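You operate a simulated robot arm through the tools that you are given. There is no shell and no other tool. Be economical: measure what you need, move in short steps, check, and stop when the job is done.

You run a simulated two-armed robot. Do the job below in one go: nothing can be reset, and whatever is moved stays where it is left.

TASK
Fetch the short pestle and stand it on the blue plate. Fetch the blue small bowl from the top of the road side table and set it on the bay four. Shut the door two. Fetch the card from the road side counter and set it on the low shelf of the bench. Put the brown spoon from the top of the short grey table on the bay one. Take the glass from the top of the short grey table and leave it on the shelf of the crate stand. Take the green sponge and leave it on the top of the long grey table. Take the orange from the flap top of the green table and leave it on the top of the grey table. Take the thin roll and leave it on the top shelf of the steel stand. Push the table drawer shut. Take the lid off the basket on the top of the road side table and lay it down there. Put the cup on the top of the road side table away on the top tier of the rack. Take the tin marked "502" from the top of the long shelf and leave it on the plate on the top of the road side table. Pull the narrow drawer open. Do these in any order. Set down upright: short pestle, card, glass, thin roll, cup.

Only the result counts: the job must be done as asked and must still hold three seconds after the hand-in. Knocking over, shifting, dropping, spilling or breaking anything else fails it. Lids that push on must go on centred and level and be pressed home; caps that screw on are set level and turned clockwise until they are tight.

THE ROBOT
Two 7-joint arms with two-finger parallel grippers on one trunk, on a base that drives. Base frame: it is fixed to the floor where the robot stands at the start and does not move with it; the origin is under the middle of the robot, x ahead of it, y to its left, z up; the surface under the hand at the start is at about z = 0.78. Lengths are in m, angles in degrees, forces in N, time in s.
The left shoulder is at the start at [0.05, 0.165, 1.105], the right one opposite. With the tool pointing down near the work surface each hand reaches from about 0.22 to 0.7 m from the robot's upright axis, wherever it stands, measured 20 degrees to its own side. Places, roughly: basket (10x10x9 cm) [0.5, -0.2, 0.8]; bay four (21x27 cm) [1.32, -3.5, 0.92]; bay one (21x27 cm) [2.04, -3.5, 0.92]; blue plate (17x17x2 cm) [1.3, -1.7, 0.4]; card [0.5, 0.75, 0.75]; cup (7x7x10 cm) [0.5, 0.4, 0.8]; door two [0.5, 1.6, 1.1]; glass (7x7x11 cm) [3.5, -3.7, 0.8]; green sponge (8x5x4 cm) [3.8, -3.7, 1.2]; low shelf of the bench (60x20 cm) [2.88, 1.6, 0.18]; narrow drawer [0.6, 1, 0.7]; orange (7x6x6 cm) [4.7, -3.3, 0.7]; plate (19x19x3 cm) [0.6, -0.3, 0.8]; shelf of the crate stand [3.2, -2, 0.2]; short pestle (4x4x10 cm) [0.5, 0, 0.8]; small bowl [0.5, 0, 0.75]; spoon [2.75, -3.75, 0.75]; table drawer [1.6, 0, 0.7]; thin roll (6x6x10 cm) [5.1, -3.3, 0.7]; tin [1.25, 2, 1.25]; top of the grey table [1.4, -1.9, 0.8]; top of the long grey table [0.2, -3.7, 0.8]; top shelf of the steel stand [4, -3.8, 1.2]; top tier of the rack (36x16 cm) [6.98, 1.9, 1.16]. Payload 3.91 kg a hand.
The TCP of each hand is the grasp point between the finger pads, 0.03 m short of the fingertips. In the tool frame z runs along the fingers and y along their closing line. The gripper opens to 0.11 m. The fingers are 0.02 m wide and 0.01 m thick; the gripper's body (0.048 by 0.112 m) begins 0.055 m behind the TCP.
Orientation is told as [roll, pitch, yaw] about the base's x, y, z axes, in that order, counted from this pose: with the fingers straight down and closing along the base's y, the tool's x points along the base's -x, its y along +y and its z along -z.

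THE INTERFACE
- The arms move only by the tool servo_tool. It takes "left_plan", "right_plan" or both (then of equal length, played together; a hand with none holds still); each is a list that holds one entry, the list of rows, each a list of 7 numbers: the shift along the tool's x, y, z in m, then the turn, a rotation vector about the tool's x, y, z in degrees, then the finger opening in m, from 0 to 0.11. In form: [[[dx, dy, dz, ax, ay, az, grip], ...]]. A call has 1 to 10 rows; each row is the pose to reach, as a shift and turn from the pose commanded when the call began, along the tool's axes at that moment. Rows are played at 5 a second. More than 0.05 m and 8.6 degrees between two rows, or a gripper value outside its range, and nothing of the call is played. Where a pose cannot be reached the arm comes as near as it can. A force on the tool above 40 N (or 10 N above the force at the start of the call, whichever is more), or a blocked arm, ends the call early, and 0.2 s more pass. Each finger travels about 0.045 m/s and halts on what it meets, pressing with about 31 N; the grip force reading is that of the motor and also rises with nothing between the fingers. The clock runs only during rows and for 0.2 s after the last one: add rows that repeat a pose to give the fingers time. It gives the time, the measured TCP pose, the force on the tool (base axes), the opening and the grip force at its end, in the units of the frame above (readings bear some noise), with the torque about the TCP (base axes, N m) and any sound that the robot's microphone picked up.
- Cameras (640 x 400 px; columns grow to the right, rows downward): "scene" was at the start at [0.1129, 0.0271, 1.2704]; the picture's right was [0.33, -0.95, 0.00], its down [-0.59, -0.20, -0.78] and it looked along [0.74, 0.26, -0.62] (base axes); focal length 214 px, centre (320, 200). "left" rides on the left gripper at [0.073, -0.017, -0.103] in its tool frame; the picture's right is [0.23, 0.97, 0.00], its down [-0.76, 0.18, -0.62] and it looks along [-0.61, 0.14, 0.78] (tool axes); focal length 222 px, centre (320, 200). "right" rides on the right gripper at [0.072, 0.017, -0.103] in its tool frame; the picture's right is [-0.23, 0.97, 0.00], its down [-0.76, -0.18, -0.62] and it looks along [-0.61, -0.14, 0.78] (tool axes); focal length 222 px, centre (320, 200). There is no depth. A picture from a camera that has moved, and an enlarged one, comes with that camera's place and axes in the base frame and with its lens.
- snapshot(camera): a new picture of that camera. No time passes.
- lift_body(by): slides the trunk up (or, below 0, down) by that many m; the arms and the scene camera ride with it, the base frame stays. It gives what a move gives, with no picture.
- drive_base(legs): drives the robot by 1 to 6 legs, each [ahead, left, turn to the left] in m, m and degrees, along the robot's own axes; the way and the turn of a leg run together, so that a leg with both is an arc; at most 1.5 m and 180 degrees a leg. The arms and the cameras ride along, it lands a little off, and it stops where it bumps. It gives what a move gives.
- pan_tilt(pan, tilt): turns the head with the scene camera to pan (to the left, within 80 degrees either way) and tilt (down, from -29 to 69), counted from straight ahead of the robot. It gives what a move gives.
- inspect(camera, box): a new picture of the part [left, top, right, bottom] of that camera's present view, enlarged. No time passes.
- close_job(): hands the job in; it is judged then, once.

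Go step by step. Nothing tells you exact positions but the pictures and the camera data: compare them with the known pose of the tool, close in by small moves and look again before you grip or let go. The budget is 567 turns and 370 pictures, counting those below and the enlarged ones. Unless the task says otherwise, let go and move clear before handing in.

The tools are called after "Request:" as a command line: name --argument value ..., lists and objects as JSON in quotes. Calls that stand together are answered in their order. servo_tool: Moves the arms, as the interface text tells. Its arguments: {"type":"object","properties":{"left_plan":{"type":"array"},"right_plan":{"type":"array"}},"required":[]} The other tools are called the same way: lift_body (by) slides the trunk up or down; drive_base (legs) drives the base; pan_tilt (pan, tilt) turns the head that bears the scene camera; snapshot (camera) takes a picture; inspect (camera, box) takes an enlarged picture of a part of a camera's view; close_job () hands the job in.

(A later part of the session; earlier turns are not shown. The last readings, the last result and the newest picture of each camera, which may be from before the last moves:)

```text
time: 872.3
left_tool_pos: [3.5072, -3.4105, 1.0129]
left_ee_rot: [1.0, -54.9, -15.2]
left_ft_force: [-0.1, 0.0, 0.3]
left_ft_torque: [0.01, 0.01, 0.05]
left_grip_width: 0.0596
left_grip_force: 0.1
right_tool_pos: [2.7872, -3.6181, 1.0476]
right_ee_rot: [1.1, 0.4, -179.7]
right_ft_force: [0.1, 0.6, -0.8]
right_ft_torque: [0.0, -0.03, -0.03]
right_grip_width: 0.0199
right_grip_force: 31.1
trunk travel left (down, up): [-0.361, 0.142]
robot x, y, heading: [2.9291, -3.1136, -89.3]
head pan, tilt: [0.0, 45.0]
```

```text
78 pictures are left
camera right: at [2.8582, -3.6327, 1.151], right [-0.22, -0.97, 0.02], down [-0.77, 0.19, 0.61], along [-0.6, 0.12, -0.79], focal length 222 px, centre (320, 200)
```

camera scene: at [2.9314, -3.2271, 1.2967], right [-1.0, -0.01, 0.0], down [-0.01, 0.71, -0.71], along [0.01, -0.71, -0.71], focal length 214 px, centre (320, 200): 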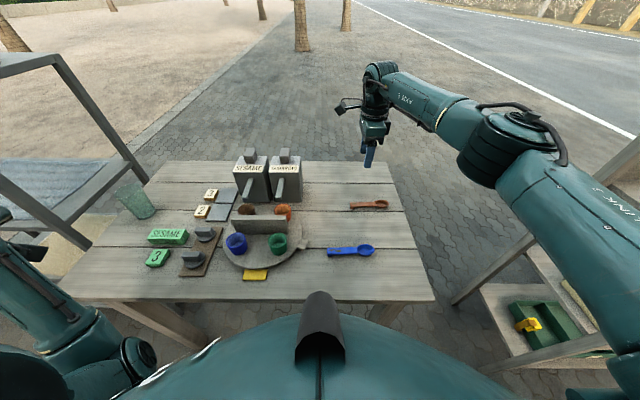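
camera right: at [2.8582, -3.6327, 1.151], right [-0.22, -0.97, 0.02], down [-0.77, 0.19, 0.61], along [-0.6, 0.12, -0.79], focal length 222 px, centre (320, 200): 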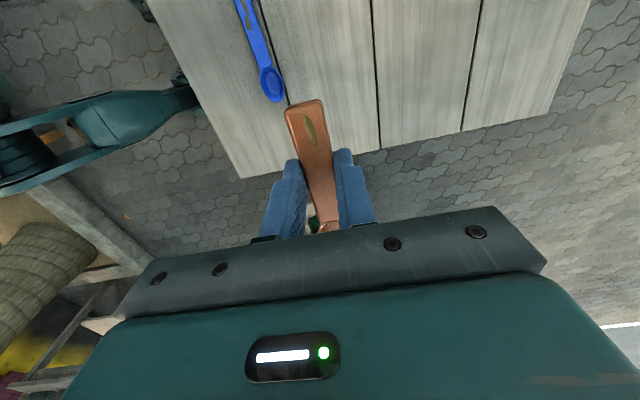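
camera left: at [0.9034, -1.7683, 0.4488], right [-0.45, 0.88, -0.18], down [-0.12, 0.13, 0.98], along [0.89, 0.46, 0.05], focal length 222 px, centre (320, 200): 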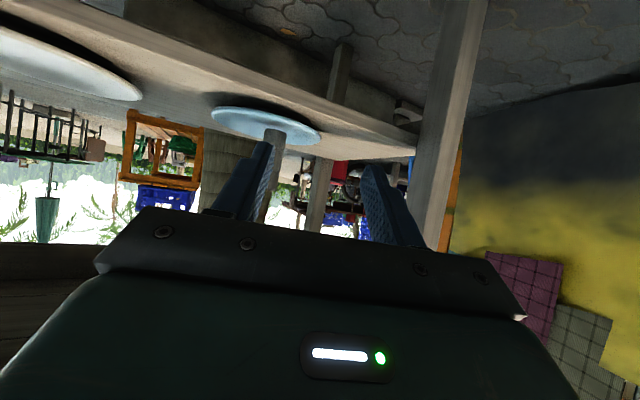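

Spoon held. Re-pose the left hand forward for the glass.

Request:
servo_tool --left_plan '[[[0.012, -0.021, -0.026, 6.1, 0, 4.3, 0.07], [0.024, -0.042, -0.052, 12.1, 0, 8.5, 0.08], [0.036, -0.063, -0.078, 18.2, 0, 12.8, 0.09], [0.048, -0.084, -0.104, 24.2, 0, 17, 0.1], [0.06, -0.105, -0.13, 30.3, 0, 21.3, 0.1], [0.072, -0.126, -0.155, 36.4, 0, 25.5, 0.1], [0.084, -0.147, -0.181, 42.4, 0, 29.8, 0.1], [0.096, -0.169, -0.207, 48.5, 0, 34, 0.1], [0.108, -0.19, -0.233, 54.5, 0, 38.3, 0.1], [0.12, -0.211, -0.259, 60.6, 0, 42.5, 0.1]]]'

Request:
drive_base --legs '[[0, 0.33, -0.5]]'

Request:
pan_tilt --pan 15 --tilt 45

Request:
snapshot --camera "scene"

Request:
snapshot --camera "left"

```text
time: 874.5
left_tool_pos: [3.1803, -3.5457, 1.0617]
left_ee_rot: [0.4, -54.4, -89.0]
left_ft_force: [-0.3, -0.2, -0.1]
left_ft_torque: [0.02, 0.0, -0.02]
left_grip_width: 0.0999
left_grip_force: 0.0
left hand out of reach, approached as far as the arm can: row 4, 5, 6, 7, 8, 9
right_tool_pos: [2.7872, -3.6185, 1.0467]
right_ee_rot: [1.1, 0.3, -179.8]
right_ft_force: [0.0, 0.5, -0.4]
right_ft_torque: [0.01, -0.02, -0.03]
right_grip_width: 0.0195
right_grip_force: 30.8
trunk travel left (down, up): [-0.361, 0.142]
robot x, y, heading: [2.9346, -3.1193, -89.4]
head pan, tilt: [0.0, 45.0]
```

```text
time: 878.0
left_tool_pos: [3.5086, -3.5476, 1.0611]
left_ee_rot: [0.2, -54.4, -89.2]
left_ft_force: [0.8, -1.1, 1.3]
left_ft_torque: [0.0, 0.01, -0.01]
left_grip_width: 0.0999
left_grip_force: 0.0
right_tool_pos: [3.1135, -3.6155, 1.0463]
right_ee_rot: [1.0, 0.4, 179.5]
right_ft_force: [-0.9, -0.2, -0.6]
right_ft_torque: [-0.04, 0.01, 0.02]
right_grip_width: 0.0197
right_grip_force: 31.4
trunk travel left (down, up): [-0.361, 0.142]
robot x, y, heading: [3.2618, -3.1172, -90.2]
head pan, tilt: [0.0, 45.0]
```

```text
time: 878.8
left_tool_pos: [3.5079, -3.548, 1.06]
left_ee_rot: [0.3, -54.4, -89.2]
left_ft_force: [-0.6, 0.3, 0.0]
left_ft_torque: [0.03, 0.03, 0.01]
left_grip_width: 0.0999
left_grip_force: 0.0
right_tool_pos: [3.1132, -3.6159, 1.0474]
right_ee_rot: [1.1, 0.4, 179.6]
right_ft_force: [-0.6, 0.4, -0.1]
right_ft_torque: [-0.02, -0.02, 0.02]
right_grip_width: 0.0196
right_grip_force: 30.9
trunk travel left (down, up): [-0.361, 0.142]
robot x, y, heading: [3.2563, -3.1158, -89.9]
head pan, tilt: [15.0, 45.0]
```

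```text
77 pictures are left
camera scene: at [3.2824, -3.223, 1.2967], right [-0.97, -0.26, 0.0], down [-0.18, 0.68, -0.71], along [0.18, -0.68, -0.71], focal length 214 px, centre (320, 200)
```

scene: 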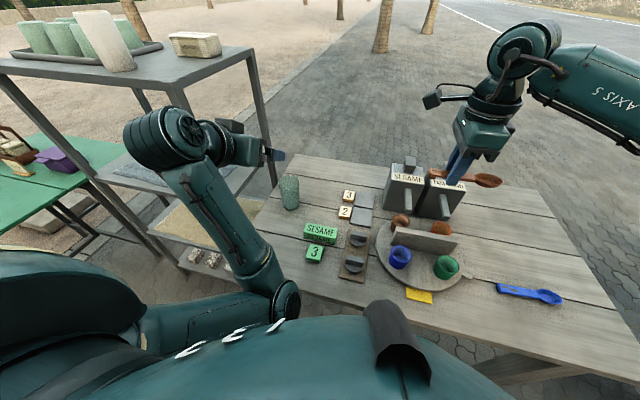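

```text
76 pictures are left
camera left: at [3.4884, -3.4219, 1.0611], right [0.97, 0.15, -0.18], down [0.17, 0.07, 0.98], along [0.16, -0.99, 0.04], focal length 222 px, centre (320, 200)
```

left: 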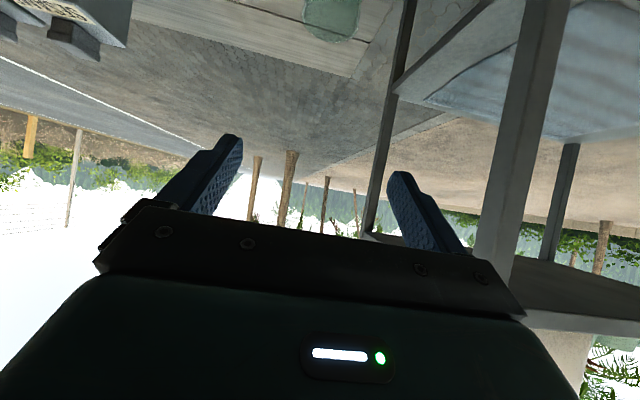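

Request:
servo_tool --left_plan '[[[-0.03, 0, -0.02, 0, 7.8, 0, 0.1], [-0.05, 0, -0.04, 0, 15.6, 0, 0.1], [-0.06, 0, -0.06, 0, 23.3, 0, 0.1], [-0.07, 0, -0.08, 0, 31.1, 0, 0.1], [-0.07, 0, -0.09, 0, 38.9, 0, 0.1], [-0.07, 0, -0.1, 0, 46.7, 0, 0.1], [-0.07, 0, -0.1, 0, 54.4, 0, 0.1]]]' --right_plan '[[[0, -0.01, -0.02, 0, 0, 0, 0.0], [0, -0.03, -0.05, 0, 0, 0, 0.0], [0, -0.05, -0.08, 0, 0, 0, 0.0], [0, -0.07, -0.11, 0, 0, 0, 0.0], [0, -0.09, -0.13, 0, 0, 0, 0.0], [0, -0.1, -0.14, 0, 0, 0, 0.0], [0, -0.1, -0.14, 0, 0, 0, 0.0]]]'

Request:
snapshot --camera "scene"

```text
time: 880.4
left_tool_pos: [3.6254, -3.554, 1.1922]
left_ee_rot: [0.1, -1.7, -89.1]
left_ft_force: [-0.5, -0.1, 1.0]
left_ft_torque: [0.06, 0.0, 0.0]
left_grip_width: 0.1
left_grip_force: 0.0
left hand out of reach, approached as far as the arm can: row 1, 2, 3, 4, 5, 6, 7
right_tool_pos: [3.1131, -3.5148, 1.1837]
right_ee_rot: [1.0, 0.4, 179.6]
right_ft_force: [-1.1, -0.5, -0.1]
right_ft_torque: [0.05, 0.0, 0.0]
right_grip_width: 0.0196
right_grip_force: 31.1
trunk travel left (down, up): [-0.361, 0.142]
robot x, y, heading: [3.2582, -3.1175, -90.3]
head pan, tilt: [15.0, 45.0]
```

```text
75 pictures are left
camera scene: at [3.2817, -3.2242, 1.2966], right [-0.97, -0.26, 0.0], down [-0.18, 0.68, -0.71], along [0.18, -0.68, -0.71], focal length 214 px, centre (320, 200)
```

scene: 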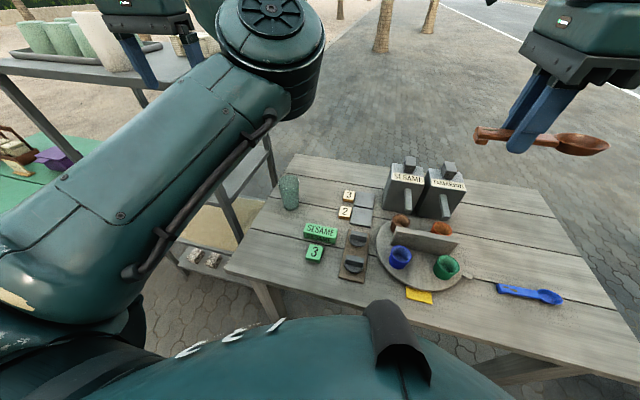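

Request:
servo_tool --left_plan '[[[0.03, -0.03, 0, 0, 0, 0, 0.1], [0.06, -0.06, 0, 0, 0, 0, 0.1], [0.08, -0.09, 0.02, 0, 0, 0, 0.1], [0.1, -0.12, 0.05, 0, 0, 0, 0.1]]]'

Request:
servo_tool --left_plan '[[[0.0, 0, 0.01, 0, -7.8, 0, 0.1], [0.0, 0, 0.02, 0, -15.6, 0, 0.1], [0.0, 0, 0.03, 0, -23.3, 0, 0.1], [0.0, 0, 0.04, 0, -31.1, 0, 0.1], [0.0, 0, 0.05, 0, -38.9, 0, 0.1], [0.0, 0, 0.06, 0, -46.7, 0, 0.1], [0.0, 0, 0.06, 0, -53, 0, 0.1]]]'

Request:
snapshot --camera "scene"

```text
time: 881.4
left_tool_pos: [3.6461, -3.4916, 1.1664]
left_ee_rot: [0.0, 0.0, -88.9]
left_ft_force: [0.0, 0.1, -0.2]
left_ft_torque: [0.07, 0.01, 0.03]
left_grip_width: 0.1
left_grip_force: 0.1
left hand out of reach, approached as far as the arm can: row 1, 2, 3, 4
right_tool_pos: [3.1125, -3.5131, 1.186]
right_ee_rot: [1.2, 0.4, 179.6]
right_ft_force: [-0.4, 0.9, -0.6]
right_ft_torque: [-0.04, 0.03, -0.02]
right_grip_width: 0.0196
right_grip_force: 30.9
trunk travel left (down, up): [-0.361, 0.142]
robot x, y, heading: [3.2601, -3.1145, -90.0]
head pan, tilt: [15.0, 45.0]
```

```text
time: 883.0
left_tool_pos: [3.658, -3.49, 1.1083]
left_ee_rot: [0.4, -53.0, -89.3]
left_ft_force: [0.3, -0.1, -0.4]
left_ft_torque: [0.01, -0.01, 0.03]
left_grip_width: 0.0999
left_grip_force: 0.1
left hand out of reach, approached as far as the arm can: row 2, 3, 4, 5, 6, 7
right_tool_pos: [3.1131, -3.5123, 1.1851]
right_ee_rot: [1.1, 0.4, 179.7]
right_ft_force: [-0.7, 0.3, -0.5]
right_ft_torque: [-0.03, -0.01, -0.02]
right_grip_width: 0.0194
right_grip_force: 31.0
trunk travel left (down, up): [-0.361, 0.142]
robot x, y, heading: [3.2629, -3.1148, -90.0]
head pan, tilt: [15.0, 45.0]
```

```text
74 pictures are left
camera scene: at [3.2822, -3.2229, 1.2968], right [-0.97, -0.26, 0.0], down [-0.18, 0.68, -0.71], along [0.18, -0.68, -0.71], focal length 214 px, centre (320, 200)
```

scene: 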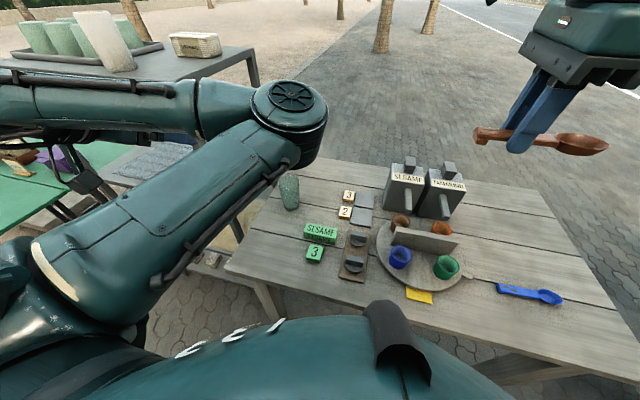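

The left arm has folded inward; I back off into free space and untangle it.

Request:
drive_base --legs '[[-0.3, 0, 0], [0, -0.2, 0]]'

Request:
servo_tool --left_plan '[[[-0.02, 0.02, -0.02, -4, 5, -3, 0.1], [-0.04, 0.04, -0.04, -8, 10, -6, 0.1], [-0.05, 0.06, -0.06, -12, 15, -9, 0.1], [-0.06, 0.08, -0.08, -16, 20, -12, 0.1], [-0.06, 0.1, -0.1, -20, 25, -15, 0.1], [-0.06, 0.12, -0.1, -24, 30, -18, 0.1], [-0.06, 0.14, -0.1, -28, 35, -21, 0.1], [-0.06, 0.16, -0.1, -32, 40, -24, 0.1]]]'

Request:
pan_tilt --pan 40 --tilt 35

Request:
snapshot --camera "scene"

```text
time: 887.0
left_tool_pos: [3.4591, -3.1903, 1.1088]
left_ee_rot: [0.4, -52.9, -89.1]
left_ft_force: [-0.7, 0.8, -0.9]
left_ft_torque: [-0.04, 0.0, 0.04]
left_grip_width: 0.0998
left_grip_force: 0.0
right_tool_pos: [2.9137, -3.2122, 1.1849]
right_ee_rot: [1.1, 0.4, 179.7]
right_ft_force: [-0.4, 1.0, 0.1]
right_ft_torque: [-0.01, 0.0, 0.02]
right_grip_width: 0.0197
right_grip_force: 30.7
trunk travel left (down, up): [-0.361, 0.142]
robot x, y, heading: [3.0573, -2.812, -90.0]
head pan, tilt: [15.0, 45.0]
```

```text
time: 888.8
left_tool_pos: [3.6186, -3.1423, 1.216]
left_ee_rot: [13.8, -15.4, -55.2]
left_ft_force: [0.6, 1.3, -0.2]
left_ft_torque: [0.01, 0.0, 0.01]
left_grip_width: 0.1001
left_grip_force: 0.0
right_tool_pos: [2.9127, -3.2122, 1.1857]
right_ee_rot: [1.0, 0.4, 179.6]
right_ft_force: [0.6, 0.1, -0.3]
right_ft_torque: [0.01, -0.01, 0.01]
right_grip_width: 0.0197
right_grip_force: 30.6
trunk travel left (down, up): [-0.361, 0.142]
robot x, y, heading: [3.0609, -2.8104, -90.0]
head pan, tilt: [15.0, 45.0]
```

```text
time: 889.7
left_tool_pos: [3.6173, -3.1418, 1.2165]
left_ee_rot: [13.7, -15.4, -55.3]
left_ft_force: [-0.6, 0.0, 0.9]
left_ft_torque: [0.01, -0.01, 0.02]
left_grip_width: 0.1004
left_grip_force: 0.1
right_tool_pos: [2.913, -3.2121, 1.185]
right_ee_rot: [1.1, 0.4, 179.7]
right_ft_force: [0.8, -0.3, -0.2]
right_ft_torque: [0.01, -0.01, 0.03]
right_grip_width: 0.0196
right_grip_force: 31.0
trunk travel left (down, up): [-0.361, 0.142]
robot x, y, heading: [3.0582, -2.8162, -89.7]
head pan, tilt: [40.0, 35.0]
```

```text
73 pictures are left
camera scene: at [3.1179, -2.911, 1.3115], right [-0.77, -0.64, 0.0], down [-0.37, 0.44, -0.82], along [0.53, -0.63, -0.57], focal length 214 px, centre (320, 200)
```

scene: 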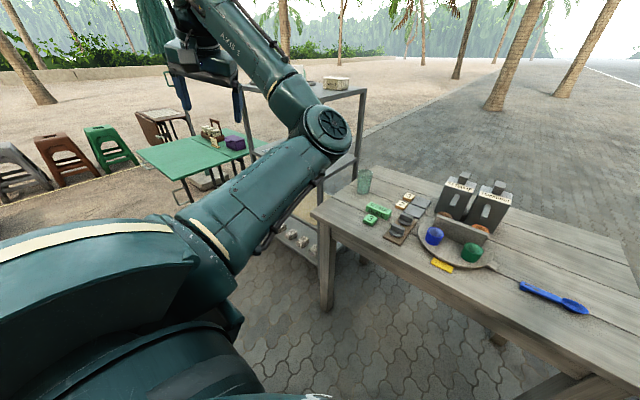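

Request:
servo_tool --left_plan '[[[0, -0.035, 0.024, 2.5, 1.5, 5.1, 0.1], [0, -0.07, 0.048, 5.1, 3.1, 10.3, 0.1], [0, -0.1, 0.072, 7.6, 4.6, 15.4, 0.1], [0, -0.135, 0.095, 10.2, 6.1, 20.5, 0.1], [0, -0.17, 0.12, 12.7, 7.6, 25.6, 0.1], [0, -0.205, 0.143, 15.3, 9.2, 30.8, 0.1], [0.002, -0.24, 0.166, 17.8, 10.7, 35.9, 0.1]]]'

Request:
snapshot --camera "scene"

```text
time: 891.3
left_tool_pos: [3.4892, -3.3009, 1.0045]
left_ee_rot: [0.0, 0.0, -89.6]
left_ft_force: [0.2, -0.5, 0.2]
left_ft_torque: [-0.01, -0.01, 0.01]
left_grip_width: 0.1
left_grip_force: 0.0
right_tool_pos: [2.9137, -3.213, 1.1855]
right_ee_rot: [1.0, 0.4, 179.7]
right_ft_force: [-0.1, 0.2, -0.4]
right_ft_torque: [0.0, 0.02, -0.02]
right_grip_width: 0.0196
right_grip_force: 31.4
trunk travel left (down, up): [-0.361, 0.142]
robot x, y, heading: [3.0586, -2.8107, -89.9]
head pan, tilt: [40.0, 35.0]
```

```text
72 pictures are left
camera scene: at [3.118, -2.9113, 1.3115], right [-0.77, -0.64, 0.0], down [-0.37, 0.44, -0.82], along [0.53, -0.63, -0.57], focal length 214 px, centre (320, 200)
```

scene: 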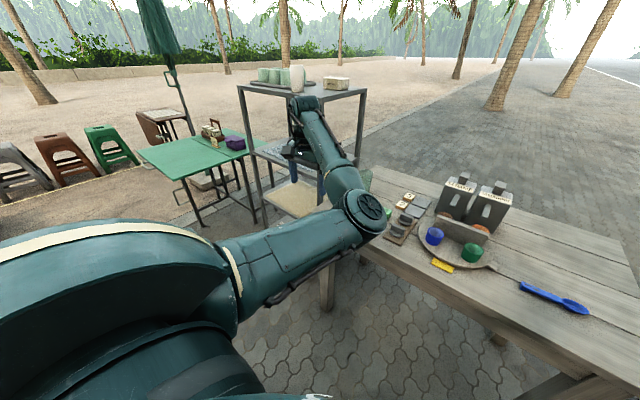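

Simplest: place the spoon in bay one with the right hand first, then use the right hand (normal elbow) for the glass.

Request:
drive_base --legs '[[0, -0.83, 0], [0.04, 0, 0]]'

Request:
servo_tool --right_plan '[[[0.0, 0.04, 0.0, 0, 0, 0, 0.0], [0.0, 0.08, 0.0, 0, 0, 0, 0.0], [0.0, 0.12, 0.03, 0, 0, 0, 0.0], [0.0, 0.16, 0.06, 0, 0, 0, 0.0], [0.0, 0.19, 0.09, 0, 0, 0, 0.0]]]'

Request:
pan_tilt --pan -10 --tilt 40

Request:
snapshot --camera "scene"

Request:
snapshot --camera "right"

```text
time: 899.4
left_tool_pos: [2.6596, -3.3408, 1.0046]
left_ee_rot: [0.2, 0.0, -89.5]
left_ft_force: [0.6, -0.3, 0.1]
left_ft_torque: [0.02, 0.01, -0.01]
left_grip_width: 0.1003
left_grip_force: 0.1
right_tool_pos: [2.0831, -3.254, 1.1837]
right_ee_rot: [1.0, 0.4, 179.9]
right_ft_force: [-0.2, -0.2, -0.4]
right_ft_torque: [0.04, -0.01, -0.01]
right_grip_width: 0.0195
right_grip_force: 31.2
trunk travel left (down, up): [-0.361, 0.142]
robot x, y, heading: [2.229, -2.8557, -90.3]
head pan, tilt: [40.0, 35.0]
```

```text
time: 900.6
left_tool_pos: [2.6609, -3.3401, 1.0047]
left_ee_rot: [0.1, 0.1, -89.5]
left_ft_force: [-0.2, -0.4, -0.2]
left_ft_torque: [0.01, 0.03, 0.01]
left_grip_width: 0.1001
left_grip_force: 0.0
right_tool_pos: [2.0829, -3.4456, 1.098]
right_ee_rot: [1.1, 0.4, 180.0]
right_ft_force: [-0.3, -0.3, 0.0]
right_ft_torque: [-0.02, 0.02, -0.02]
right_grip_width: 0.0197
right_grip_force: 30.9
trunk travel left (down, up): [-0.361, 0.142]
robot x, y, heading: [2.226, -2.8547, -89.7]
head pan, tilt: [40.0, 35.0]
```

```text
time: 901.8
left_tool_pos: [2.6604, -3.3394, 1.0056]
left_ee_rot: [0.0, 0.0, -89.4]
left_ft_force: [0.1, -0.3, 0.3]
left_ft_torque: [-0.02, 0.0, 0.01]
left_grip_width: 0.1
left_grip_force: 0.1
right_tool_pos: [2.0827, -3.4434, 1.0992]
right_ee_rot: [1.1, 0.4, 179.9]
right_ft_force: [-0.1, 0.2, 0.0]
right_ft_torque: [0.02, 0.0, -0.01]
right_grip_width: 0.0195
right_grip_force: 31.4
trunk travel left (down, up): [-0.361, 0.142]
robot x, y, heading: [2.2275, -2.8518, -89.5]
head pan, tilt: [-10.0, 40.0]
```

```text
71 pictures are left
camera scene: at [2.2155, -2.9678, 1.304], right [-0.99, 0.17, 0.0], down [0.11, 0.63, -0.77], along [-0.13, -0.75, -0.64], focal length 214 px, centre (320, 200)
```

scene: 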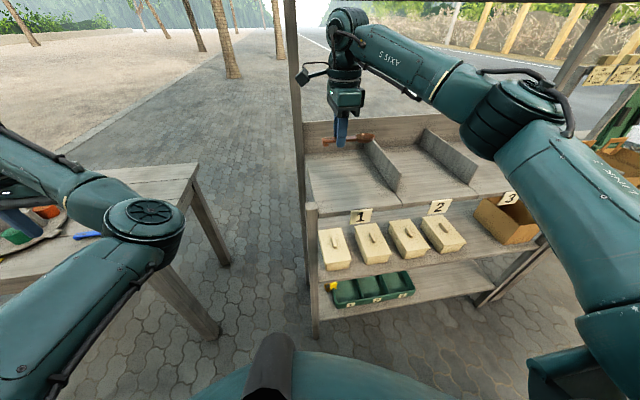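

```text
70 pictures are left
camera right: at [2.1539, -3.46, 1.2029], right [-0.23, -0.97, 0.02], down [-0.77, 0.19, 0.61], along [-0.6, 0.13, -0.79], focal length 222 px, centre (320, 200)
```

right: 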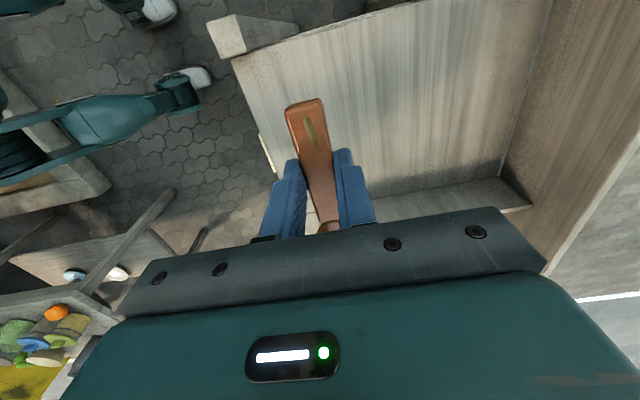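

Request:
servo_tool --right_plan '[[[-0.01, 0.0, 0.04, 0, 0, 0, 0.0], [-0.02, 0.01, 0.08, 0, 0, 0, 0.0], [-0.02, 0.015, 0.115, 0, 0, 0, 0.0], [-0.02, 0.015, 0.135, 0, 0, 0, 0.0]]]'

Request:
servo_tool --right_plan '[[[0, 0, 0.005, 0, 0, 0, 0.0], [0, 0, 0.01, 0, 0, 0, 0.0]]]'

Request:
snapshot --camera "right"

```text
time: 902.8
left_tool_pos: [2.6614, -3.3397, 1.0058]
left_ee_rot: [0.1, 0.0, -89.5]
left_ft_force: [0.0, 0.2, 0.0]
left_ft_torque: [-0.01, -0.02, -0.01]
left_grip_width: 0.1001
left_grip_force: 0.0
right_tool_pos: [2.063, -3.4616, 0.9636]
right_ee_rot: [1.1, 0.5, 179.9]
right_ft_force: [-0.3, -0.4, -0.8]
right_ft_torque: [0.01, -0.02, -0.01]
right_grip_width: 0.0193
right_grip_force: 30.6
trunk travel left (down, up): [-0.361, 0.142]
robot x, y, heading: [2.2276, -2.8575, -89.9]
head pan, tilt: [-10.0, 40.0]
```

```text
time: 903.4
left_tool_pos: [2.6596, -3.34, 1.0054]
left_ee_rot: [0.1, 0.0, -89.6]
left_ft_force: [0.0, -0.1, 0.2]
left_ft_torque: [0.01, 0.0, 0.01]
left_grip_width: 0.1001
left_grip_force: 0.0
right_tool_pos: [2.0645, -3.4624, 0.9533]
right_ee_rot: [1.1, 0.4, 179.9]
right_ft_force: [-0.8, 0.4, -1.2]
right_ft_torque: [-0.01, 0.02, 0.01]
right_grip_width: 0.0195
right_grip_force: 30.8
trunk travel left (down, up): [-0.361, 0.142]
robot x, y, heading: [2.23, -2.8521, -89.9]
head pan, tilt: [-10.0, 40.0]
```

```text
69 pictures are left
camera right: at [2.1351, -3.4776, 1.0571], right [-0.23, -0.97, 0.02], down [-0.77, 0.19, 0.61], along [-0.6, 0.13, -0.79], focal length 222 px, centre (320, 200)
```

right: 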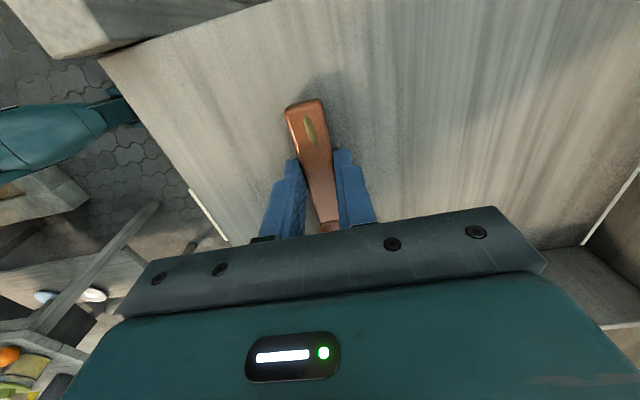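

Request:
servo_tool --right_plan '[[[0, 0, 0.004, 0, 0, 0, 0.0], [0, 0, 0.008, 0, 0, 0, 0.0]]]'

```text
time: 904.0
left_tool_pos: [2.6608, -3.3379, 1.0069]
left_ee_rot: [0.0, -0.2, -89.5]
left_ft_force: [0.2, 0.2, 0.2]
left_ft_torque: [0.03, -0.02, -0.02]
left_grip_width: 0.0999
left_grip_force: 0.0
right_tool_pos: [2.0645, -3.4613, 0.95]
right_ee_rot: [1.5, 0.3, 180.0]
right_ft_force: [-2.0, -0.3, 20.2]
right_ft_torque: [0.37, 0.26, 0.1]
right_grip_width: 0.0195
right_grip_force: 30.8
trunk travel left (down, up): [-0.361, 0.142]
robot x, y, heading: [2.2295, -2.8507, -89.9]
head pan, tilt: [-10.0, 40.0]
```

Contact; release the spoon and lift.

Request:
servo_tool --right_plan '[[[0, 0, -0.001, 0, 0, 0, 0.025], [0, 0, -0.001, 0, 0, 0, 0.04], [0, 0, -0.001, 0, 0, 0, 0.05], [0, 0, -0.03, 0, 0, 0, 0.05], [0, 0, -0.07, 0, 0, 0, 0.05], [0, 0, -0.11, 0, 0, 0, 0.05], [0, 0, -0.15, 0, 0, 0, 0.05], [0, -0.03, -0.17, 0, 0, 0, 0.05], [0, -0.07, -0.17, 0, 0, 0, 0.05], [0, -0.11, -0.17, 0, 0, 0, 0.05]]]'

Request:
inspect --camera "scene" --box '[270, 90, 470, 240]'

```text
time: 906.2
left_tool_pos: [2.6596, -3.3397, 1.0057]
left_ee_rot: [0.0, -0.1, -89.5]
left_ft_force: [-0.1, -0.1, -0.4]
left_ft_torque: [0.03, -0.04, 0.0]
left_grip_width: 0.1002
left_grip_force: 0.1
right_tool_pos: [2.0627, -3.3479, 1.1133]
right_ee_rot: [1.1, 0.4, 179.9]
right_ft_force: [0.5, 0.6, -0.1]
right_ft_torque: [0.02, 0.01, -0.03]
right_grip_width: 0.0499
right_grip_force: 0.0
trunk travel left (down, up): [-0.361, 0.142]
robot x, y, heading: [2.2285, -2.8526, -89.9]
head pan, tilt: [-10.0, 40.0]
```

```text
2.67 times, centred on (370, 165) of scene
camera zoom: at [2.2152, -2.9673, 1.3041], right [-0.99, 0.17, 0.0], down [0.11, 0.63, -0.77], along [-0.13, -0.76, -0.64], focal length 572 px, centre (187, 293)
```

zoom: 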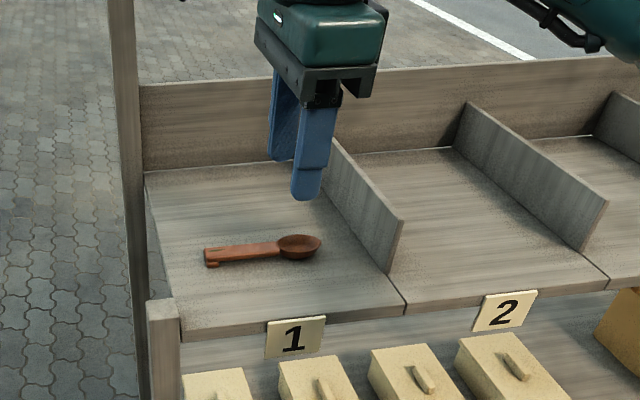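

Spoon is in bay one. Now the glass with the left arm in its lateral posture (as for the card). Re-pose it here in free space.

Request:
servo_tool --left_plan '[[[0.02, 0.005, 0, 0, 0, -8.4, 0.1], [0.04, 0.01, 0, 0, 0, -16.9, 0.1], [0.06, 0.015, 0, 0, 0, -25.3, 0.1], [0.085, 0.02, 0, 0, 0, -33.8, 0.1], [0.105, 0.03, 0, 0, 0, -42.2, 0.1], [0.125, 0.035, 0, 0, 0, -50.7, 0.1], [0.15, 0.04, 0, 0, 0, -59.1, 0.1], [0.17, 0.045, 0, 0, 0, -67.6, 0.1], [0.19, 0.05, 0, 0, 0, -76, 0.1]]]'

Request:
servo_tool --left_plan '[[[0, 0, 0, 0, -7.9, 0, 0.1], [0, 0, 0, 0, -15.7, 0, 0.1], [0, 0, 0, 0, -23.6, 0, 0.1], [0, 0, 0, 0, -31.4, 0, 0.1], [0, 0, 0, 0, -39.3, 0, 0.1], [0, 0, 0, 0, -47.1, 0, 0.1], [0, 0, 0, 0, -55, 0, 0.1]]]'

Request:
pan_tilt --pan 60 --tilt 40

Request:
snapshot --camera "scene"

```text
time: 908.2
left_tool_pos: [2.7072, -3.1487, 1.0053]
left_ee_rot: [-0.1, -0.1, -13.4]
left_ft_force: [-0.8, -0.5, 0.6]
left_ft_torque: [-0.03, -0.02, -0.01]
left_grip_width: 0.0998
left_grip_force: 0.1
right_tool_pos: [2.0637, -3.3504, 1.1133]
right_ee_rot: [1.1, 0.4, 179.9]
right_ft_force: [0.0, 0.2, -0.6]
right_ft_torque: [0.04, 0.0, 0.01]
right_grip_width: 0.0501
right_grip_force: 0.0
trunk travel left (down, up): [-0.361, 0.142]
robot x, y, heading: [2.2295, -2.8537, -90.0]
head pan, tilt: [-10.0, 40.0]
```

```text
time: 909.8
left_tool_pos: [2.7075, -3.1493, 1.0047]
left_ee_rot: [-0.1, -55.0, -13.5]
left_ft_force: [-0.1, -0.1, -0.3]
left_ft_torque: [-0.02, 0.01, -0.02]
left_grip_width: 0.0999
left_grip_force: 0.0
right_tool_pos: [2.0625, -3.3492, 1.1137]
right_ee_rot: [1.1, 0.3, 179.9]
right_ft_force: [0.3, 0.1, -0.4]
right_ft_torque: [-0.02, -0.02, -0.01]
right_grip_width: 0.0503
right_grip_force: 0.1
trunk travel left (down, up): [-0.361, 0.142]
robot x, y, heading: [2.2289, -2.8521, -90.0]
head pan, tilt: [-10.0, 40.0]
```

```text
time: 911.2
left_tool_pos: [2.7079, -3.1495, 1.0053]
left_ee_rot: [0.1, -55.1, -13.6]
left_ft_force: [-0.1, 0.2, 0.2]
left_ft_torque: [-0.04, -0.01, 0.01]
left_grip_width: 0.0998
left_grip_force: 0.1
right_tool_pos: [2.0631, -3.3502, 1.1138]
right_ee_rot: [1.1, 0.5, 179.9]
right_ft_force: [0.4, -0.5, 0.0]
right_ft_torque: [-0.04, 0.02, 0.0]
right_grip_width: 0.05
right_grip_force: 0.0
trunk travel left (down, up): [-0.361, 0.142]
robot x, y, heading: [2.2293, -2.8506, -90.0]
head pan, tilt: [60.0, 40.0]
```

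```text
67 pictures are left
camera scene: at [2.3036, -2.9263, 1.304], right [-0.5, -0.87, 0.0], down [-0.56, 0.32, -0.77], along [0.66, -0.38, -0.64], focal length 214 px, centre (320, 200)
```

scene: 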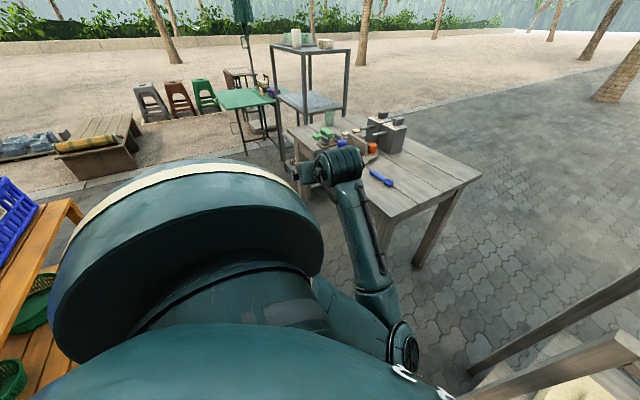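

Request:
drive_base --legs '[[0, 1.43, 0], [0, 0, -76]]'

Request:
pan_tilt --pan 60 --tilt 45

Request:
snapshot --camera "scene"

Request:
snapshot --camera "left"

```text
time: 927.2
left_tool_pos: [3.4738, -3.3893, 1.0056]
left_ee_rot: [0.0, -55.1, -90.6]
left_ft_force: [-0.7, 0.2, 0.3]
left_ft_torque: [0.0, 0.04, 0.0]
left_grip_width: 0.1
left_grip_force: 0.1
right_tool_pos: [3.1343, -2.8051, 1.1139]
right_ee_rot: [1.1, 0.5, 102.8]
right_ft_force: [-0.1, 0.5, 0.3]
right_ft_torque: [-0.03, 0.0, 0.01]
right_grip_width: 0.0502
right_grip_force: 0.0
trunk travel left (down, up): [-0.361, 0.142]
robot x, y, heading: [3.6535, -2.8516, -166.8]
head pan, tilt: [60.0, 40.0]
```

```text
time: 927.9
left_tool_pos: [3.4745, -3.3895, 1.0057]
left_ee_rot: [0.0, -55.1, -90.6]
left_ft_force: [-1.0, 0.6, -0.1]
left_ft_torque: [0.03, 0.01, 0.0]
left_grip_width: 0.1001
left_grip_force: 0.0
right_tool_pos: [3.1353, -2.8051, 1.1142]
right_ee_rot: [1.1, 0.4, 102.9]
right_ft_force: [-0.4, 0.4, 0.3]
right_ft_torque: [0.01, 0.01, 0.02]
right_grip_width: 0.0502
right_grip_force: 0.1
trunk travel left (down, up): [-0.361, 0.142]
robot x, y, heading: [3.6557, -2.8561, -167.1]
head pan, tilt: [60.0, 45.0]
```

```text
66 pictures are left
camera scene: at [3.605, -2.9403, 1.2968], right [-0.96, 0.29, 0.0], down [0.21, 0.68, -0.71], along [-0.21, -0.68, -0.71], focal length 214 px, centre (320, 200)
```

scene: 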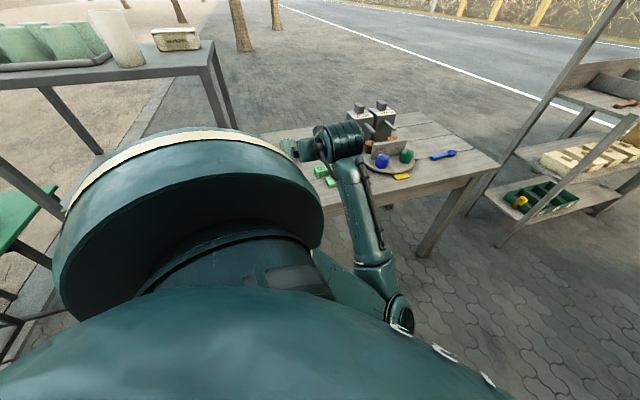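

```text
65 pictures are left
camera left: at [3.4582, -3.2635, 1.0041], right [0.98, 0.12, -0.19], down [0.18, 0.07, 0.98], along [0.13, -0.99, 0.05], focal length 222 px, centre (320, 200)
```

left: 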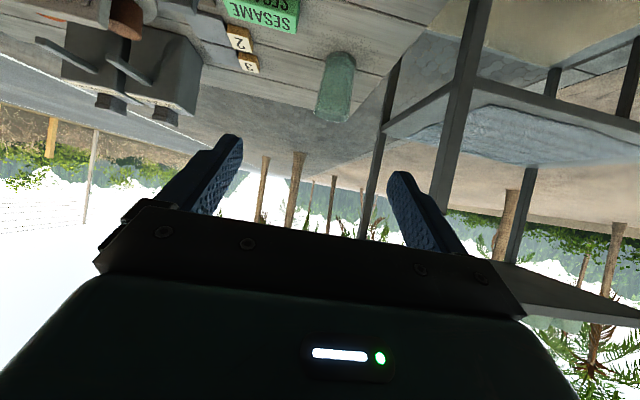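

Request:
servo_tool --left_plan '[[[0.031, 0, 0.0215, 0, 0, 0, 0.1], [0.0615, 0, 0.043, 0, 0, 0, 0.1], [0.092, 0, 0.0645, 0, 0, 0, 0.1], [0.123, 0, 0.086, 0, 0, 0, 0.1]]]'

Request:
drive_base --legs '[[0.034, 0.15, 0]]'

Request:
snapshot --camera "left"

Request:
snapshot --camera "scene"

```text
time: 928.5
left_tool_pos: [3.4364, -3.3996, 0.9925]
left_ee_rot: [-22.9, -56.4, -71.5]
left_ft_force: [0.1, 0.1, -0.9]
left_ft_torque: [-0.02, 0.01, 0.0]
left_grip_width: 0.1
left_grip_force: 0.1
right_tool_pos: [3.1355, -2.8046, 1.1141]
right_ee_rot: [1.0, 0.3, 102.8]
right_ft_force: [-0.1, 0.7, 0.3]
right_ft_torque: [-0.01, -0.01, -0.01]
right_grip_width: 0.05
right_grip_force: 0.1
trunk travel left (down, up): [-0.361, 0.142]
robot x, y, heading: [3.6536, -2.8575, -167.1]
head pan, tilt: [60.0, 45.0]
stopped in row 3 (left hand): the arm was blocked; the commanded pose is now the measured one
```

```text
time: 930.5
left_tool_pos: [3.4375, -3.5533, 0.9932]
left_ee_rot: [-22.6, -56.2, -71.5]
left_ft_force: [0.0, 0.2, 0.2]
left_ft_torque: [0.01, -0.01, 0.0]
left_grip_width: 0.1001
left_grip_force: 0.1
right_tool_pos: [3.136, -2.9576, 1.1133]
right_ee_rot: [1.1, 0.3, 102.8]
right_ft_force: [-0.8, -0.4, 0.4]
right_ft_torque: [0.03, -0.02, 0.04]
right_grip_width: 0.0502
right_grip_force: 0.0
trunk travel left (down, up): [-0.361, 0.142]
robot x, y, heading: [3.6555, -3.0067, -167.2]
head pan, tilt: [60.0, 45.0]
```

```text
64 pictures are left
camera left: at [3.4194, -3.4269, 0.9878], right [0.91, 0.11, -0.4], down [0.38, 0.13, 0.91], along [0.15, -0.99, 0.07], focal length 222 px, centre (320, 200)
```

left: 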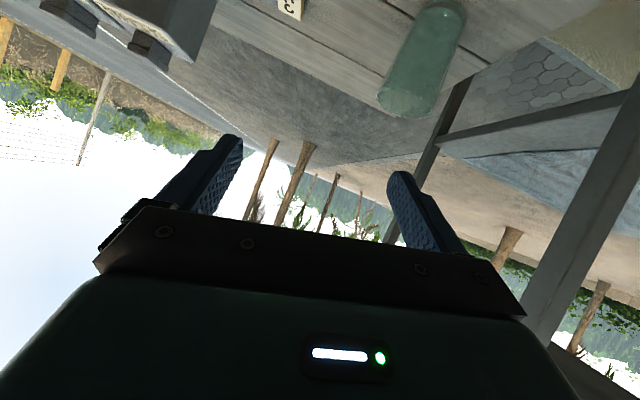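

```text
63 pictures are left
camera scene: at [3.605, -3.0931, 1.2967], right [-0.96, 0.29, 0.0], down [0.21, 0.68, -0.71], along [-0.21, -0.68, -0.71], focal length 214 px, centre (320, 200)
```

scene: 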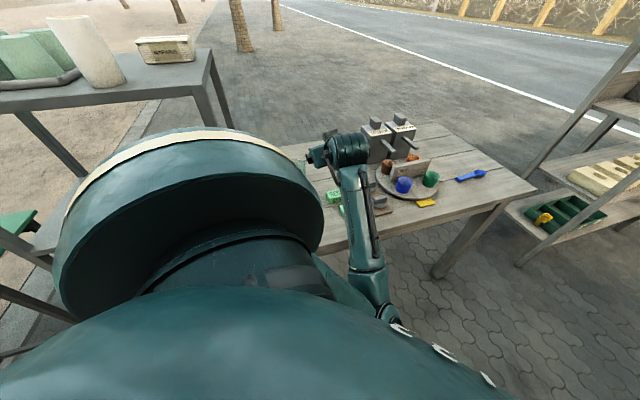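

Request:
drive_base --legs '[[0.0, -0.3, 0]]'

Request:
servo_tool --left_plan '[[[0, 0, -0.005, 2.46, 4.75, 6.28, 0.1], [0, 0, -0.01, 4.9, 9.5, 12.6, 0.1], [0, 0, -0.015, 7.4, 14.25, 18.9, 0.1], [0, 0, -0.02, 9.8, 19, 25.1, 0.1], [0, 0, -0.02, 12.3, 23.75, 31.4, 0.1], [0, 0, -0.02, 14.75, 28.5, 37.7, 0.1]]]'

Request:
servo_tool --left_plan '[[[0, 0, 0, 2.46, 4.75, 6.28, 0.1], [0, 0, 0, 4.9, 9.5, 12.6, 0.1], [0, 0, 0, 7.4, 14.25, 18.9, 0.1], [0, 0, 0, 9.8, 19, 25.1, 0.1], [0, 0, 0, 12.3, 23.75, 31.4, 0.1], [0, 0, 0, 14.75, 28.5, 37.7, 0.1]]]'

Request:
servo_tool --left_plan '[[[-0.03, -0.036, -0.014, 0, 0, 0, 0.1], [-0.06, -0.072, -0.03, 0, 0, 0, 0.1], [-0.09, -0.107, -0.04, 0, 0, 0, 0.1], [-0.12, -0.143, -0.05, 0, 0, 0, 0.1], [-0.15, -0.178, -0.06, 0, 0, 0, 0.1], [-0.18, -0.214, -0.08, 0, 0, 0, 0.1], [-0.2, -0.25, -0.1, 0, 0, 0, 0.1], [-0.217, -0.285, -0.107, 0, 0, 0, 0.1]]]'

Request:
pan_tilt --pan 30 --tilt 35

Request:
snapshot --camera "scene"

```text
time: 933.7
left_tool_pos: [3.3683, -3.2607, 0.9926]
left_ee_rot: [-22.7, -56.3, -71.9]
left_ft_force: [0.2, -0.2, -0.6]
left_ft_torque: [0.02, 0.04, 0.01]
left_grip_width: 0.1003
left_grip_force: 0.1
right_tool_pos: [3.0678, -2.6657, 1.1141]
right_ee_rot: [1.1, 0.4, 102.6]
right_ft_force: [-0.3, 0.3, -0.3]
right_ft_torque: [0.0, 0.0, 0.0]
right_grip_width: 0.0504
right_grip_force: 0.1
trunk travel left (down, up): [-0.361, 0.142]
robot x, y, heading: [3.589, -2.7161, -167.3]
head pan, tilt: [60.0, 45.0]
```

```text
time: 935.1
left_tool_pos: [3.3705, -3.243, 1.0031]
left_ee_rot: [4.8, -31.1, -130.2]
left_ft_force: [-0.5, -1.7, -0.2]
left_ft_torque: [0.03, -0.04, -0.05]
left_grip_width: 0.0998
left_grip_force: 0.1
right_tool_pos: [3.066, -2.6651, 1.1135]
right_ee_rot: [1.1, 0.4, 102.6]
right_ft_force: [0.0, 0.5, 0.6]
right_ft_torque: [0.03, 0.03, 0.04]
right_grip_width: 0.0499
right_grip_force: 0.1
trunk travel left (down, up): [-0.361, 0.142]
robot x, y, heading: [3.5857, -2.7116, -167.1]
head pan, tilt: [60.0, 45.0]
```

```text
time: 936.5
left_tool_pos: [3.3708, -3.2442, 1.0027]
left_ee_rot: [-0.1, -0.2, -167.5]
left_ft_force: [-1.2, 0.1, -0.8]
left_ft_torque: [0.0, -0.02, -0.02]
left_grip_width: 0.1
left_grip_force: 0.0
right_tool_pos: [3.0681, -2.6659, 1.1132]
right_ee_rot: [1.1, 0.4, 102.6]
right_ft_force: [-0.8, 0.0, 0.0]
right_ft_torque: [0.0, 0.01, -0.02]
right_grip_width: 0.0503
right_grip_force: 0.0
trunk travel left (down, up): [-0.361, 0.142]
robot x, y, heading: [3.5892, -2.7179, -167.1]
head pan, tilt: [60.0, 45.0]
```

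```text
refused: row 6 steps farther than a row can; nothing moved
```

```text
time: 937.4
left_tool_pos: [3.3706, -3.2437, 1.0024]
left_ee_rot: [0.1, 0.0, -167.4]
left_ft_force: [0.1, -0.3, 1.3]
left_ft_torque: [0.03, 0.0, -0.04]
left_grip_width: 0.1001
left_grip_force: 0.1
right_tool_pos: [3.0672, -2.6659, 1.1125]
right_ee_rot: [1.1, 0.4, 102.7]
right_ft_force: [-0.3, 0.4, -0.5]
right_ft_torque: [0.0, -0.03, -0.02]
right_grip_width: 0.05
right_grip_force: 0.1
trunk travel left (down, up): [-0.361, 0.142]
robot x, y, heading: [3.5877, -2.72, -167.1]
head pan, tilt: [30.0, 35.0]
```

```text
62 pictures are left
camera scene: at [3.4973, -2.7839, 1.3115], right [-0.68, 0.73, 0.0], down [0.42, 0.39, -0.82], along [-0.6, -0.56, -0.57], focal length 214 px, centre (320, 200)
```

scene: 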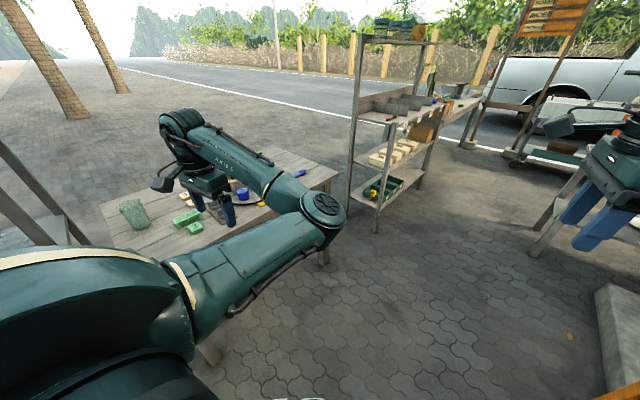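

The left elbow is folded inward, so I use the right arm for the glass. Turn to heading −76 and prepare the right hand.

Request:
drive_base --legs '[[0, 0, 91]]'

Request:
servo_tool --right_plan '[[[0, 0, 0, 0, 0, -8.5, 0.08], [0, 0, 0, 0, 0, -17, 0.09], [0, 0, 0, 0, 0, -25.5, 0.1], [0, 0, 0, 0, 0, -34, 0.1], [0, 0, 0, 0, 0, -42.5, 0.1], [0, 0, 0, 0, 0, -51, 0.1], [0, 0, 0, 0, 0, -59.5, 0.1], [0, 0, 0, 0, 0, -68, 0.1], [0, 0, 0, 0, 0, -76.5, 0.1], [0, 0, 0, 0, 0, -85, 0.1]]]'

Request:
servo_tool --right_plan '[[[0, 0, 0.01, 0, -7.8, 0, 0.1], [0, 0, 0.02, 0, -15.6, 0, 0.1], [0, 0, 0.03, 0, -23.4, 0, 0.1], [0, 0, 0.04, 0, -31.2, 0, 0.1], [0, 0, 0.05, 0, -39, 0, 0.1], [0, 0, 0.06, 0, -46.8, 0, 0.1], [0, 0, 0.06, 0, -54.6, 0, 0.1]]]'

```text
time: 941.6
left_tool_pos: [4.1155, -2.9323, 1.0029]
left_ee_rot: [0.1, -0.1, -77.2]
left_ft_force: [-0.5, 0.4, -0.3]
left_ft_torque: [0.02, 0.02, 0.01]
left_grip_width: 0.0999
left_grip_force: 0.0
right_tool_pos: [3.5381, -3.2369, 1.1128]
right_ee_rot: [1.1, 0.4, -167.1]
right_ft_force: [-0.6, 0.0, -0.2]
right_ft_torque: [0.0, 0.0, -0.03]
right_grip_width: 0.0502
right_grip_force: 0.1
trunk travel left (down, up): [-0.361, 0.142]
robot x, y, heading: [3.5885, -2.7171, -76.9]
head pan, tilt: [30.0, 35.0]
```

```text
time: 943.9
left_tool_pos: [4.1155, -2.9327, 1.0026]
left_ee_rot: [0.2, -0.1, -77.3]
left_ft_force: [0.2, 0.4, 0.7]
left_ft_torque: [0.01, 0.01, 0.0]
left_grip_width: 0.1001
left_grip_force: 0.0
right_tool_pos: [3.539, -3.2367, 1.1131]
right_ee_rot: [0.4, -1.1, -82.0]
right_ft_force: [0.0, -0.3, -0.8]
right_ft_torque: [0.0, 0.0, 0.02]
right_grip_width: 0.1
right_grip_force: 0.1
trunk travel left (down, up): [-0.361, 0.142]
robot x, y, heading: [3.5857, -2.7164, -76.8]
head pan, tilt: [30.0, 35.0]
```

```text
time: 945.5
left_tool_pos: [4.1155, -2.9338, 1.0021]
left_ee_rot: [0.1, -0.1, -77.3]
left_ft_force: [0.0, 0.5, -0.8]
left_ft_torque: [-0.03, -0.03, 0.02]
left_grip_width: 0.1001
left_grip_force: 0.0
right_tool_pos: [3.5399, -3.2372, 1.053]
right_ee_rot: [0.9, -55.8, -82.9]
right_ft_force: [0.4, 0.0, 0.5]
right_ft_torque: [0.03, 0.0, 0.0]
right_grip_width: 0.0999
right_grip_force: 0.1
trunk travel left (down, up): [-0.361, 0.142]
robot x, y, heading: [3.5856, -2.7164, -77.1]
head pan, tilt: [30.0, 35.0]
```

Request:
servo_tool --left_plan '[[[0.03, 0.02, -0.03, 0, 0, 0, 0.05], [0.06, 0.04, -0.06, 0, 0, 0, 0.05], [0.09, 0.06, -0.09, 0, 0, 0, 0.05], [0.12, 0.08, -0.12, 0, 0, 0, 0.05], [0.15, 0.1, -0.15, 0, 0, 0, 0.05]]]'

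Request:
pan_tilt --pan 20 --tilt 50

Request:
snapshot --camera "scene"

```text
time: 946.6
left_tool_pos: [4.1809, -2.7624, 1.1511]
left_ee_rot: [0.2, -0.1, -77.3]
left_ft_force: [0.3, -0.4, -0.3]
left_ft_torque: [-0.03, 0.04, -0.03]
left_grip_width: 0.0502
left_grip_force: 0.1
right_tool_pos: [3.5399, -3.2374, 1.0548]
right_ee_rot: [0.9, -55.7, -82.9]
right_ft_force: [-0.1, 0.4, 0.2]
right_ft_torque: [0.0, -0.02, -0.02]
right_grip_width: 0.1002
right_grip_force: 0.0
trunk travel left (down, up): [-0.361, 0.142]
robot x, y, heading: [3.588, -2.7137, -77.3]
head pan, tilt: [30.0, 35.0]
```

```text
time: 947.4
left_tool_pos: [4.1816, -2.7646, 1.1509]
left_ee_rot: [0.1, 0.0, -77.2]
left_ft_force: [0.1, -0.7, 0.0]
left_ft_torque: [-0.02, 0.01, 0.0]
left_grip_width: 0.0501
left_grip_force: 0.0
right_tool_pos: [3.5384, -3.237, 1.0545]
right_ee_rot: [0.7, -55.5, -83.0]
right_ft_force: [-0.3, -0.3, -0.2]
right_ft_torque: [0.04, -0.04, -0.02]
right_grip_width: 0.1001
right_grip_force: 0.0
trunk travel left (down, up): [-0.361, 0.142]
robot x, y, heading: [3.5887, -2.7162, -77.2]
head pan, tilt: [20.0, 50.0]
```

```text
61 pictures are left
camera scene: at [3.6389, -2.8105, 1.2899], right [-0.84, -0.54, 0.0], down [-0.42, 0.64, -0.64], along [0.35, -0.54, -0.77], focal length 214 px, centre (320, 200)
```

scene: 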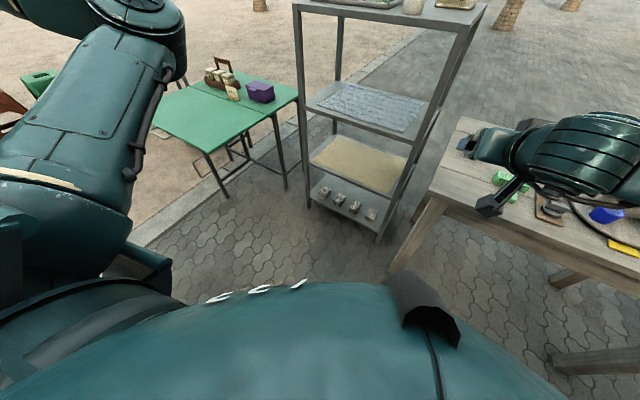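

The left elbow popped back to the normal side. Proceed with the right hand to the glass.

Request:
lift_body --by -0.17

Request:
drive_base --legs '[[0.3266, -0.0968, 0]]'

Request:
snapshot --camera "right"

Request:
snapshot --camera "scene"

```text
time: 949.3
left_tool_pos: [4.1809, -2.7639, 0.983]
left_ee_rot: [0.1, -0.1, -77.3]
left_ft_force: [-0.8, 0.2, 0.2]
left_ft_torque: [-0.01, 0.01, -0.03]
left_grip_width: 0.0501
left_grip_force: 0.1
right_tool_pos: [3.5381, -3.2365, 0.8834]
right_ee_rot: [0.8, -55.6, -82.9]
right_ft_force: [0.1, 0.5, -0.4]
right_ft_torque: [-0.01, -0.01, 0.02]
right_grip_width: 0.1
right_grip_force: 0.2
trunk travel left (down, up): [-0.191, 0.312]
robot x, y, heading: [3.5917, -2.7169, -76.8]
head pan, tilt: [20.0, 50.0]
```

```text
time: 951.6
left_tool_pos: [4.1602, -3.1069, 0.9811]
left_ee_rot: [0.1, -0.1, -77.3]
left_ft_force: [-0.3, 0.7, 0.3]
left_ft_torque: [0.01, 0.01, 0.01]
left_grip_width: 0.0502
left_grip_force: 0.1
right_tool_pos: [3.5192, -3.58, 0.8843]
right_ee_rot: [0.8, -55.6, -82.9]
right_ft_force: [-0.6, -0.5, 0.2]
right_ft_torque: [0.02, -0.02, 0.0]
right_grip_width: 0.1
right_grip_force: 0.1
trunk travel left (down, up): [-0.191, 0.312]
robot x, y, heading: [3.5676, -3.0582, -76.9]
head pan, tilt: [20.0, 50.0]
```

```text
60 pictures are left
camera right: at [3.518, -3.4528, 0.8823], right [0.98, 0.0, 0.2], down [-0.2, 0.06, 0.98], along [-0.01, -1.0, 0.06], focal length 222 px, centre (320, 200)
```

right: 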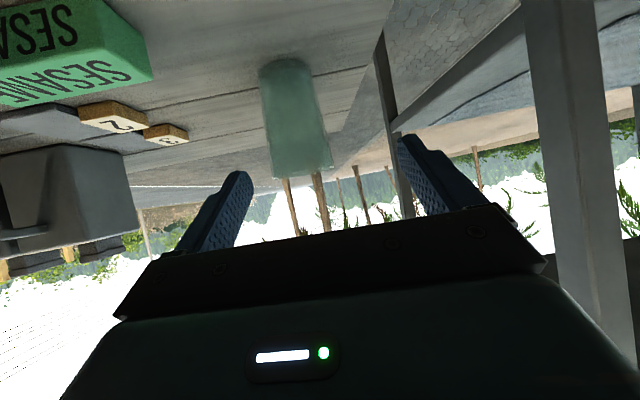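

```text
59 pictures are left
camera scene: at [3.6186, -3.1527, 1.1198], right [-0.84, -0.54, 0.0], down [-0.42, 0.64, -0.64], along [0.35, -0.54, -0.77], focal length 214 px, centre (320, 200)
```

scene: 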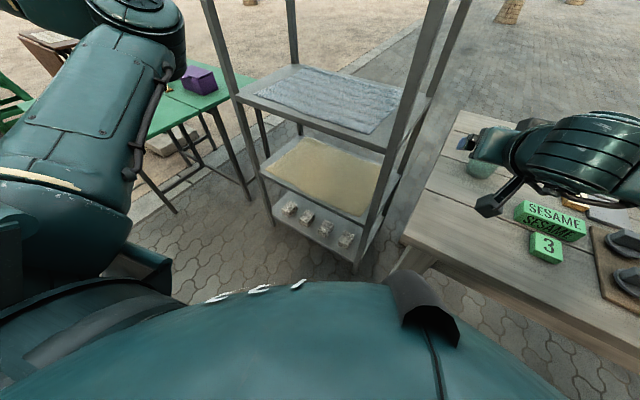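

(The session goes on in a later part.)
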